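You operate a simulated robot arm through the tools that you are given. There is no shell and no other tool. Be economical: measure what you need, move in short steps, check, and stop when the job is done.

You run a simulated robot arm. Do the job below in one go: nothing can be reset, and whatever is moved stays where it is left.

## Task
Take the laundry pod from the folding table and leave it on top of the orange pack there.

Only the result counts: the job must be done as asked and must still hold three seconds after the hand-in. Knocking over, shifting, dropping, spilling or breaking anything else fails it.

## Robot
A 5-joint arm with a two-finger parallel gripper, fixed in place. Base frame: the origin is at the foot of the arm, x ahead of it, y to its left, z up; the work surface is at about z = 0. Readings come in m, rad, newtons and seconds.
With the tool pointing down near the work surface it reaches from about 0.26 to 0.6 m from the base axis. Its first joint turns from -1.152 to 1.152 rad. The tool tilts only in the upright plane through the base axis and itself; it spins freely about its own axis. Payload 1.57 kg.
The tool frame sits at the grasp point between the pads (the TCP): z along the fingers, y along the line on which they close. The tips reach 0.03 m beyond it. The gripper opens to 0.08 m. The fingers are 0.017 m wide and 0.012 m thick; the gripper's body (0.04 by 0.082 m) begins 0.08 m behind the TCP.
Orientation is that of the tool frame in the base frame, as a unit quaternion [x, y, z, w]. With the fingers straight down and closing along the base's y, the tool's x points along the base's -x, its y along +y and its z along -z.

## Interface
- The arm moves only by the tool drive_tool. Its argument "rows" is text: rows parted by semicolons, each of 7 numbers parted by spaces: the shift along the base's x, y, z in units of 20 mm (1.0 is 20 mm), then the turn, a rotation vector about the base's x, y, z in units of 4 degrees (1.0 is 4 degrees), then the opening, from 0 (shut) to 1 (fully open). In form: x y z ax ay az jaw; .... A call has 1 to 8 rows; each row shifts and turns the commanded pose from where the row before left it. A call with a number of a shift or a turn outside -1 to 1 is refused whole. Rows are played at 5 a second. More than 0.05 m and 0.15 rad between two rows, or a gripper value outside its range, and nothing of the call is played. A pose out of reach is approached as far as the arm can. The call stops where the force on the tool passes 40 N (or 10 N more than at its start, if that is more) or the arm is blocked; 0.2 s more then pass. Each finger travels about 0.153 m/s and halts on what it meets, pressing with about 36 N; the grip force reading is that of the motor and also rises with nothing between the fingers. The clock runs only during rows and for 0.2 s after the last one: add rows that do not move to give the fingers time. It gives the time, the measured TCP pose, the force on the tool (base axes), the opening and the grip force at its end, in the units of the frame above (readings bear some noise), and new pictures: "views" is both (left out), scene, wrist or none.
- Cameras (640 x 400 px; columns grow to the right, rows downward): "scene" is fixed at [0.033, 0.3861, 0.5307]; the picture's right is [-0.82, -0.58, 0.00], its down [-0.29, 0.41, -0.87] and it looks along [0.50, -0.71, -0.50] (base axes); focal length 318 px, centre (320, 200). "wrist" rides on the gripper at [-0.032, 0, -0.078] in the tool frame; the picture's right is [0.00, -1.00, 0.00], its down [0.97, 0.00, -0.24] and it looks along [0.24, 0.00, 0.97] (tool axes); focal length 218 px, centre (320, 200). There is no depth. A picture from a camera that has moved, and an enlarged one, comes with that camera's place and axes in the base frame and with its lens.
- enlarge(camera, box): a new picture of the part [left, top, right, bottom] of that camera's present view, enlarged. No time passes.
- close_job(): hands the job in; it is judged then, once.

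Go step by step. Nothing tells you positions but the pictures and the camera data: compare them with the known pose of the tool, close in by small moves and look again before you grip or let go. The budget is 90 turns and 170 pictures, counting those below and the enlarged ones. Unless the task says otherwise, let go and move clear before handing in, and close with one line.

The tools are called after "Request:" as a command line: name --argument value ..., lists and objects as JSON in quotes. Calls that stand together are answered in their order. drive_tool: Moves the arm, as the interface text tells. Its arguments: {"type":"object","properties":{"rows":{"type":"string"},"views":{"type":"string","enum":["both","scene","wrist","none"]}},"required":["rows"]} The other tools are called the same way: enlarge (camera, box) takes an enlarged picture of a part of a camera's view; close_job () hands the job in.

At the start:

```text
time: 0.0
ee_pos: [0.2931, -0.1302, 0.2745]
ee_rot: [0.0, 1.0, 0.0, -0.001]
contact_force: [0.4, -0.2, 0.1]
finger_gap: 0.08
grasp_force: 0.0
```

scene: 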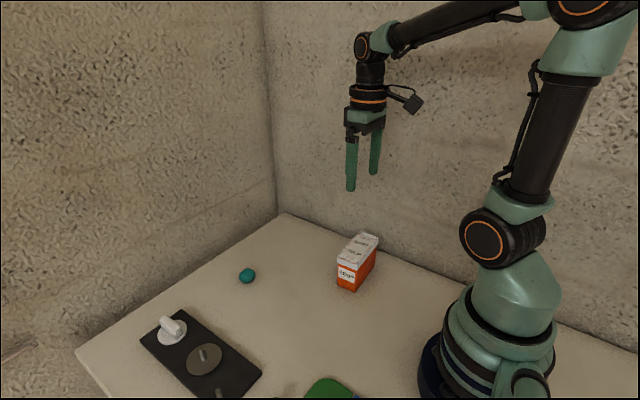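
wrist: 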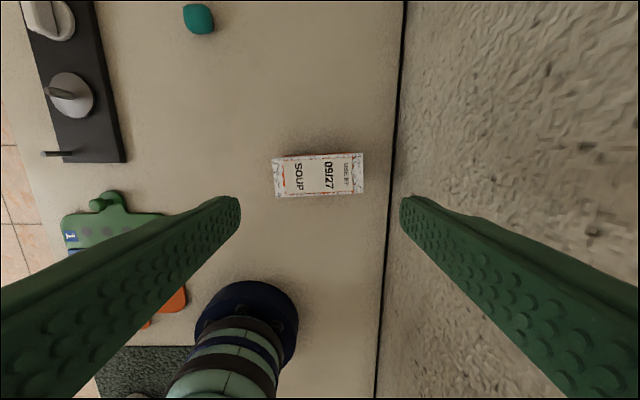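

The pod (teal) appears to be near (0.488, 0.033) and the orange pack near (0.29, -0.13). I'll enlarge both to measure them.

Request:
enlarge --camera "scene" --box '[310, 220, 406, 300]'

Request:
enlarge --camera "scene" --box '[223, 255, 271, 295]'

Request:
enlarge --camera "wrist" --box '[160, 0, 240, 50]'

Request:
enlarge --camera "wrist" --box '[256, 130, 384, 210]'

```text
5.00 times, centred on (358, 260) of scene
camera zoom: at [0.033, 0.3861, 0.5307], right [-0.82, -0.58, 0.0], down [-0.29, 0.41, -0.87], along [0.5, -0.71, -0.5], focal length 1592 px, centre (130, -100)
```

zoom: 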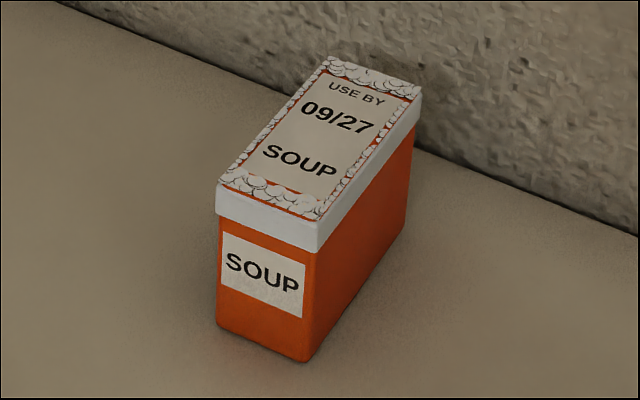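

```text
10.00 times, centred on (247, 275) of scene
camera zoom: at [0.033, 0.3861, 0.5307], right [-0.82, -0.58, 0.0], down [-0.29, 0.41, -0.87], along [0.5, -0.71, -0.5], focal length 3185 px, centre (1050, -550)
```

zoom: 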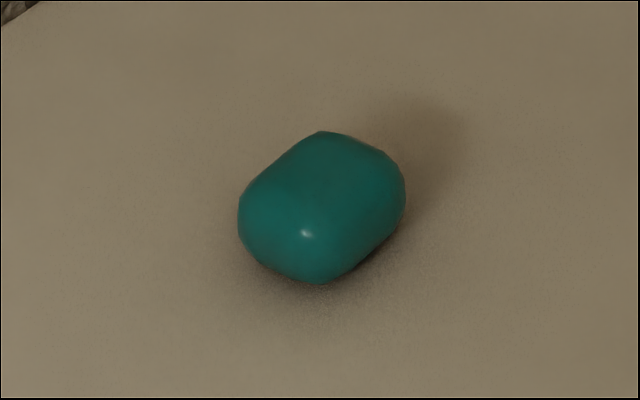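

```text
8.00 times, centred on (200, 25) of wrist
camera zoom: at [0.3261, -0.1299, 0.3529], right [0.0, -1.0, 0.0], down [-0.97, 0.0, 0.24], along [-0.24, 0.0, -0.97], focal length 1746 px, centre (1280, 1600)
```

zoom: 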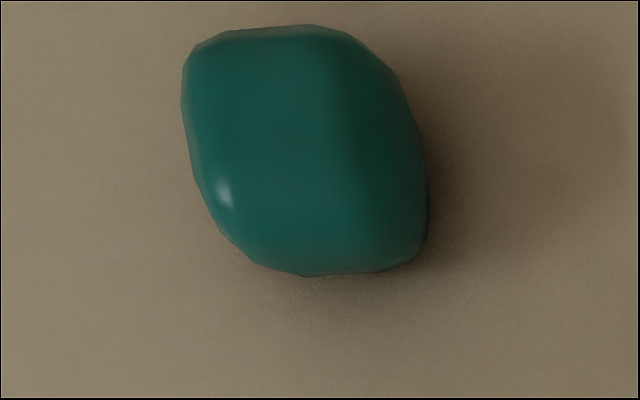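

```text
5.00 times, centred on (320, 170) of wrist
camera zoom: at [0.3261, -0.1299, 0.3529], right [0.0, -1.0, 0.0], down [-0.97, 0.0, 0.24], along [-0.24, 0.0, -0.97], focal length 1091 px, centre (320, 350)
```

zoom: 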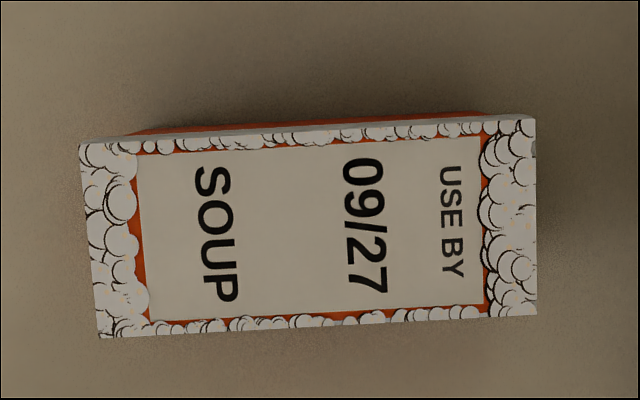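

Measurements: pack top is at z≈0.08, centred near (0.290, -0.128), and about 0.112 by 0.048 m. The pod is near (0.490, 0.033), and I'll move above it for a closer look.

Request:
drive_tool --rows "1 0.8 0 0 0 0 1;1 0.8 0 0 0 0 1;1 0.8 -0.5 0 0 0 1;1 0.8 -0.5 0 0 0 1;1 0.8 -1 0 0 0 1;1 0.8 -1 0 0 0 1;1 0.8 -1 0 0 0 1;1 0.8 -1 0 0 0 1" --views "none"

Request:
drive_tool --rows "1 0.8 -0.5 0 0 0 1;0.8 0.8 -0.5 0 0 0 1;0 0 0 0 0 0 1;0 0 0 0 0 0 1" --views "wrist"

```text
time: 1.8
ee_pos: [0.455, 0.0013, 0.1754]
ee_rot: [0.001, 1.0, 0.0, 0.0]
contact_force: [-0.8, -0.2, -0.1]
finger_gap: 0.08
grasp_force: 0.1
```

```text
time: 2.8
ee_pos: [0.4895, 0.0324, 0.1543]
ee_rot: [0.0, 1.0, 0.0, 0.0]
contact_force: [-0.6, 0.2, 0.0]
finger_gap: 0.08
grasp_force: 0.0
camera wrist: at [0.5212, 0.0315, 0.2333], right [0.0, -1.0, 0.0], down [-0.97, 0.0, 0.24], along [-0.24, 0.0, -0.97], focal length 218 px, centre (320, 200)
```

wrist: 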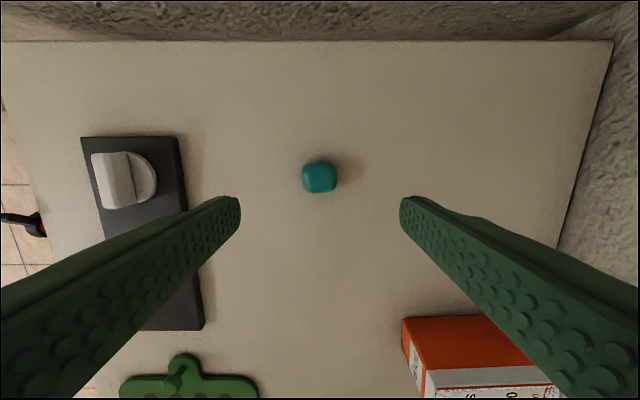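

Request:
enlarge --camera "wrist" --box '[280, 152, 360, 202]'

```text
8.00 times, centred on (320, 177) of wrist
camera zoom: at [0.5212, 0.0315, 0.2333], right [0.0, -1.0, 0.0], down [-0.97, 0.0, 0.24], along [-0.24, 0.0, -0.97], focal length 1746 px, centre (320, 384)
```

zoom: 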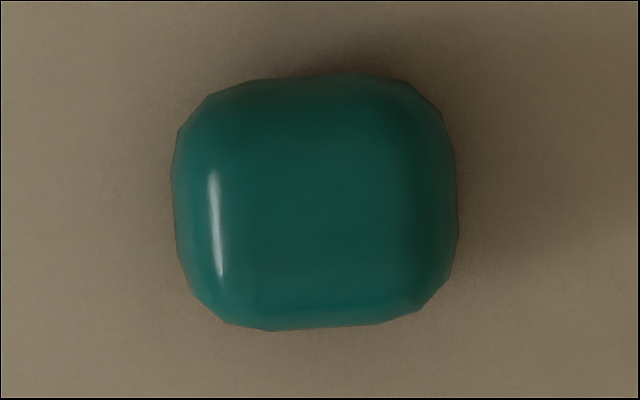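

The pod is about 35 mm across in y and lies nearly square to the fingers, right under the tool. I'll go straight down until the tips are about 5 mm above the table.

Request:
drive_tool --rows "0 0 -1 0 0 0 1;0 0 -1 0 0 0 1;0 0 -1 0 0 0 1;0 0 -1 0 0 0 1;0 0 -1 0 0 0 1;0 0 -0.95 0 0 0 1;0 0 0 0 0 0 1;0 0 0 0 0 0 1"

```text
time: 4.6
ee_pos: [0.49, 0.0327, 0.0349]
ee_rot: [0.0, 1.0, 0.001, 0.0]
contact_force: [0.1, 0.2, 0.1]
finger_gap: 0.0798
grasp_force: 0.0
camera wrist: at [0.5219, 0.0308, 0.1132], right [0.0, -1.0, 0.0], down [-0.97, 0.0, 0.24], along [-0.24, 0.0, -0.97], focal length 218 px, centre (320, 200)
```

scene: 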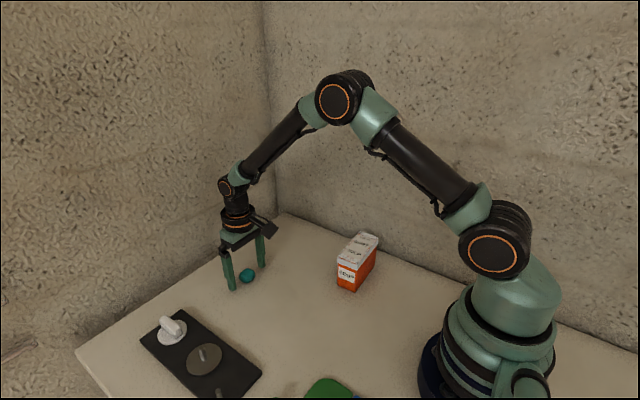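
wrist: 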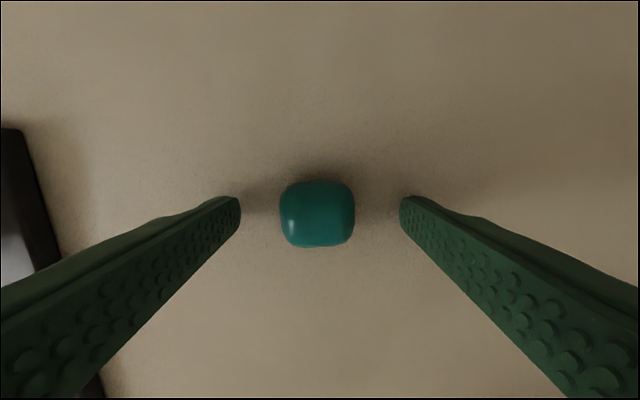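

The pod sits centred between the tips. I'll close gently in steps and watch the gap.

Request:
drive_tool --rows "0 0 0 0 0 0 0.7;0 0 0 0 0 0 0.5;0 0 0 0 0 0 0.4;0 0 0 0 0 0 0.4" --views "wrist"

```text
time: 5.6
ee_pos: [0.4903, 0.0329, 0.0353]
ee_rot: [0.0, 1.0, 0.0, 0.0]
contact_force: [-0.8, 0.7, 0.9]
finger_gap: 0.0347
grasp_force: 36.6
camera wrist: at [0.5219, 0.0308, 0.1134], right [0.0, -1.0, 0.0], down [-0.97, 0.0, 0.24], along [-0.24, 0.0, -0.97], focal length 218 px, centre (320, 200)
```

wrist: 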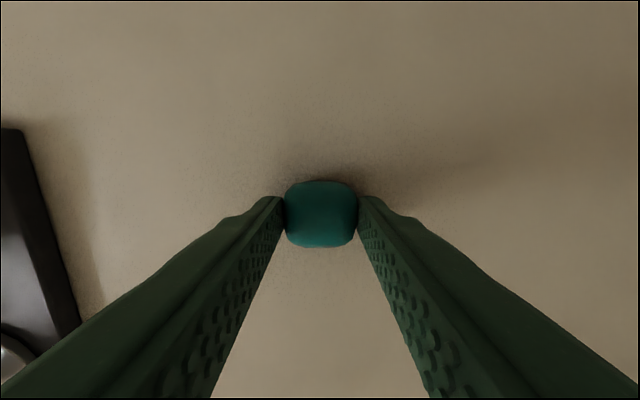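

The pod is held (gap 34.7 mm). I'll lift it.

Request:
drive_tool --rows "0 0 0.5 0 0 0 0.4;0 0 1 0 0 0 0.4;0 0 1 0 0 0 0.4;0 0 1 0 0 0 0.4;0 0 1 0 0 0 0.4;0 0 1 0 0 0 0.4;0 0 1 0 0 0 0.4;0 0 0 0 0 0 0.4"

```text
time: 7.4
ee_pos: [0.4923, 0.0315, 0.1653]
ee_rot: [0.0, 1.0, 0.0, 0.0]
contact_force: [0.7, -0.3, -0.6]
finger_gap: 0.0345
grasp_force: 36.2
camera wrist: at [0.5234, 0.0306, 0.2443], right [0.0, -1.0, 0.0], down [-0.97, 0.0, 0.24], along [-0.24, 0.0, -0.97], focal length 218 px, centre (320, 200)
```

scene: 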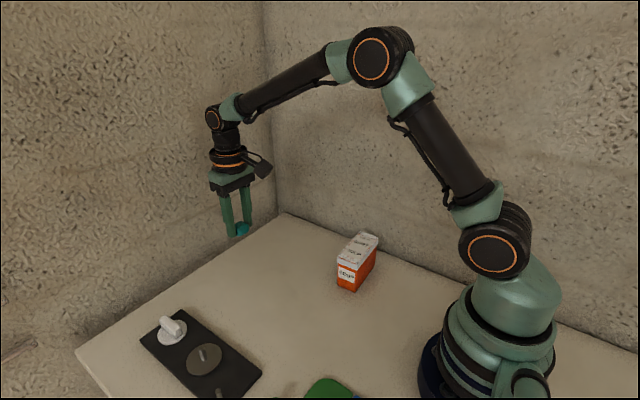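
wrist: 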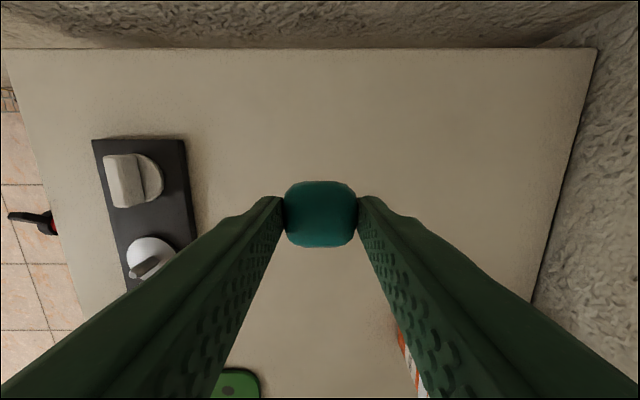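

The pod is up and steady in the grip, with its bottom around z≈0.13. Next I'll carry it over the pack.

Request:
drive_tool --rows "-1 -0.8 0 0 0 0 0.4;-1 -0.8 0 0 0 0 0.4;-1 -0.8 0 0 0 0 0.4;-1 -0.8 0 0 0 0 0.4;-1 -0.8 0 0 0 0 0.4;-1 -0.8 0 0 0 0 0.4;-1 -0.8 0 0 0 0 0.4;-1 -0.8 0 0 0 0 0.4" --views "none"

Request:
drive_tool --rows "-1 -0.8 0 0 0 0 0.4;-1 -0.8 0 0 0 0 0.4;0 0 0 0 0 0 0.4;0 0 0 0 0 0 0.4"

```text
time: 9.2
ee_pos: [0.3306, -0.0976, 0.1653]
ee_rot: [0.0, 1.0, 0.0, -0.001]
contact_force: [-0.2, -0.9, -1.2]
finger_gap: 0.0346
grasp_force: 35.9
```

```text
time: 10.2
ee_pos: [0.2905, -0.1276, 0.1675]
ee_rot: [0.0, 1.0, 0.0, 0.0]
contact_force: [0.7, -0.1, -0.4]
finger_gap: 0.0347
grasp_force: 36.3
camera wrist: at [0.3223, -0.1289, 0.2444], right [0.0, -1.0, 0.0], down [-0.97, 0.0, 0.24], along [-0.24, 0.0, -0.97], focal length 218 px, centre (320, 200)
```

scene: 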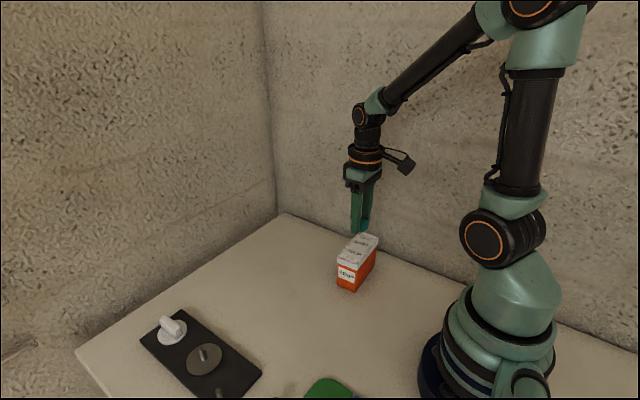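
wrist: 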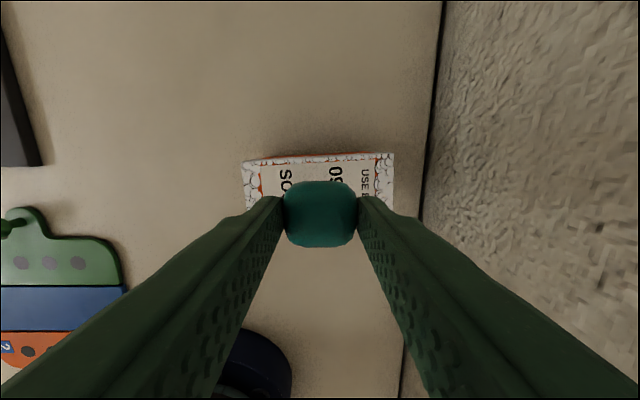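

The tool is centred over the pack (top spans x 0.266–0.314, y -0.183–-0.072). I'll lower until the pod is a few mm above the top, then check.

Request:
drive_tool --rows "0 0 -0.6 0 0 0 0.4;0 0 -0.6 0 0 0 0.4;0 0 -0.6 0 0 0 0.4;0 0 -0.5 0 0 0 0.4;0 0 0 0 0 0 0.4"

Request:
enlarge --camera "scene" --box '[310, 200, 406, 300]'

```text
time: 11.4
ee_pos: [0.2905, -0.1289, 0.1198]
ee_rot: [0.0, 1.0, 0.0, 0.0]
contact_force: [-4.7, 2.5, 19.4]
finger_gap: 0.0344
grasp_force: 36.0
camera wrist: at [0.3228, -0.1296, 0.1981], right [0.0, -1.0, 0.0], down [-0.97, 0.0, 0.24], along [-0.24, 0.0, -0.97], focal length 218 px, centre (320, 200)
```

scene: 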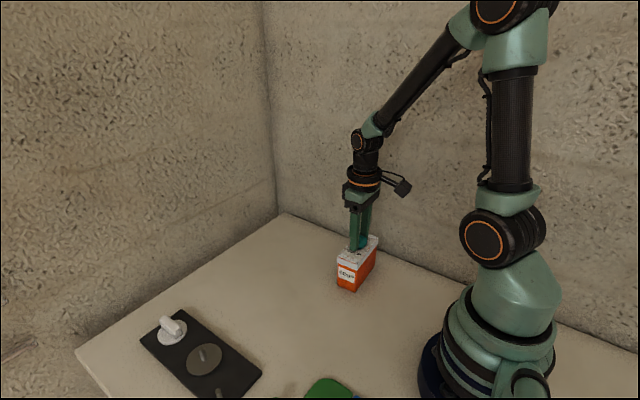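
wrist: 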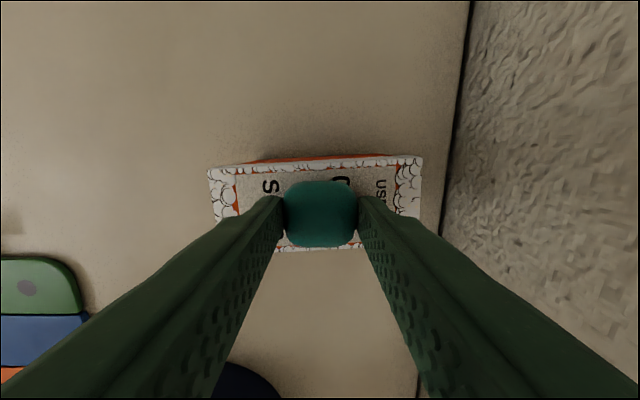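

```text
4.00 times, centred on (358, 250) of scene
camera zoom: at [0.0329, 0.3861, 0.5306], right [-0.82, -0.58, 0.0], down [-0.29, 0.41, -0.87], along [0.5, -0.71, -0.5], focal length 1274 px, centre (168, 0)
```

zoom: 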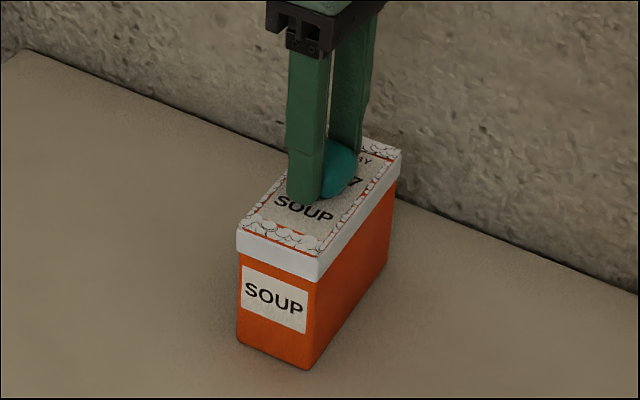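

The pod is already pressing on the pack top with about 19 N, so I'll back off slightly to ease the load before opening.

Request:
drive_tool --rows "0 0 0.05 0 0 0 0.4;0 0 0 0 0 0 0.4" --views "none"

```text
time: 12.0
ee_pos: [0.2905, -0.1289, 0.1192]
ee_rot: [0.0, 1.0, 0.0, 0.0]
contact_force: [1.8, -0.3, 3.1]
finger_gap: 0.0345
grasp_force: 36.2
```

The load is down to about 3 N, so the pod rests on the top. I'll open the fingers in small steps.

Request:
drive_tool --rows "0 0 0 0 0 0 0.45;0 0 0 0 0 0 0.5;0 0 0 0 0 0 0.6;0 0 0 0 0 0 0.75;0 0 0 0 0 0 0.75"

```text
time: 13.2
ee_pos: [0.2904, -0.1294, 0.1207]
ee_rot: [0.0, 1.0, -0.001, 0.0]
contact_force: [0.2, -0.1, 1.2]
finger_gap: 0.0599
grasp_force: 0.0
camera wrist: at [0.3222, -0.1299, 0.1984], right [0.0, -1.0, 0.0], down [-0.97, 0.0, 0.24], along [-0.24, 0.0, -0.97], focal length 218 px, centre (320, 200)
```

scene: 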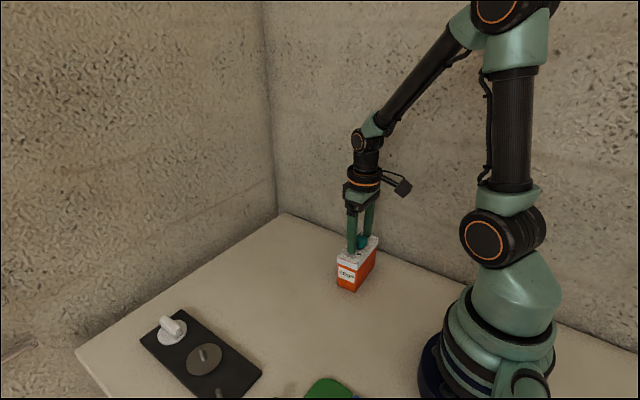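
wrist: 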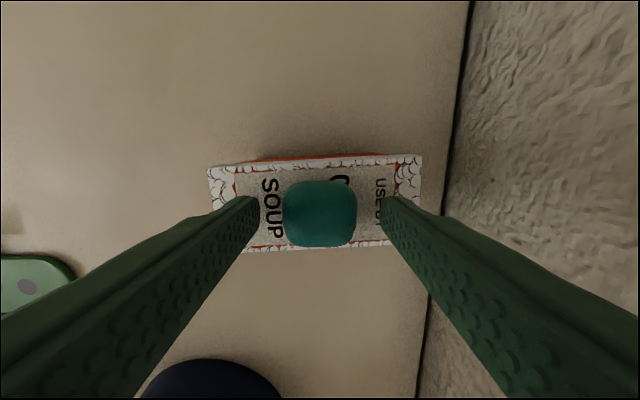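

The pod rests free on the pack and nothing has shifted. I'll raise the tool straight up and check.

Request:
drive_tool --rows "0 0 0.5 0 0 0 0.75;0 0 1 0 0 0 0.75;0 0 1 0 0 0 0.75;0 0 1 0 0 0 0.75;0 0 1 0 0 0 0.75;0 0 1 0 0 0 0.75;0 0 0 0 0 0 0.75;0 0 0 0 0 0 0.75"

Request:
enlarge --camera "scene" --box '[310, 200, 406, 300]'

```text
time: 15.0
ee_pos: [0.29, -0.1295, 0.2319]
ee_rot: [0.0, 1.0, 0.0, 0.0]
contact_force: [0.1, 0.4, -0.2]
finger_gap: 0.0601
grasp_force: 0.1
camera wrist: at [0.3223, -0.1301, 0.3088], right [0.0, -1.0, 0.0], down [-0.97, 0.0, 0.24], along [-0.24, 0.0, -0.97], focal length 218 px, centre (320, 200)
```

scene: 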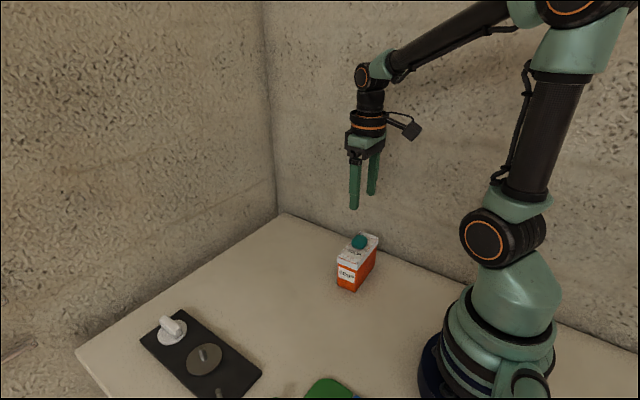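
wrist: 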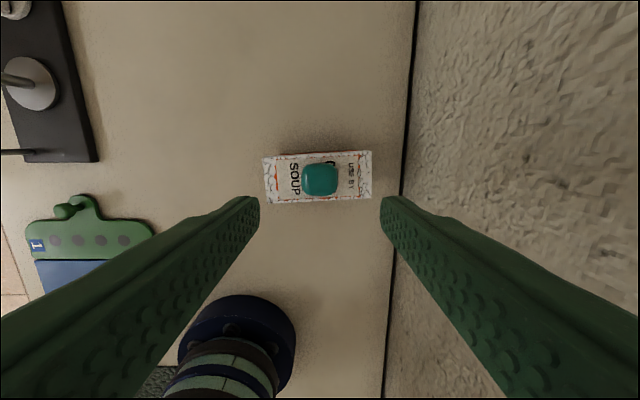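

```text
4.00 times, centred on (358, 250) of scene
camera zoom: at [0.033, 0.3861, 0.5307], right [-0.82, -0.58, 0.0], down [-0.29, 0.41, -0.87], along [0.5, -0.71, -0.5], focal length 1274 px, centre (168, 0)
```

zoom: 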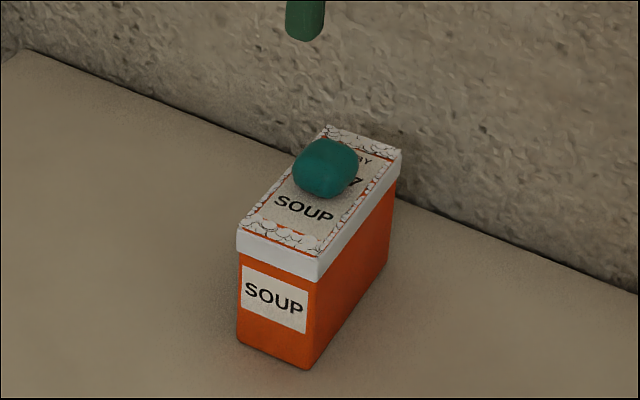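

The pod sits steady in the middle of the pack top, the pack has not moved and the tool is clear, so I'm handing in.

Request:
close_job

```text
The job is handed in.
```

The laundry pod is resting on top of the orange pack, the gripper has let go and moved clear, and in the last pictures nothing else had shifted.
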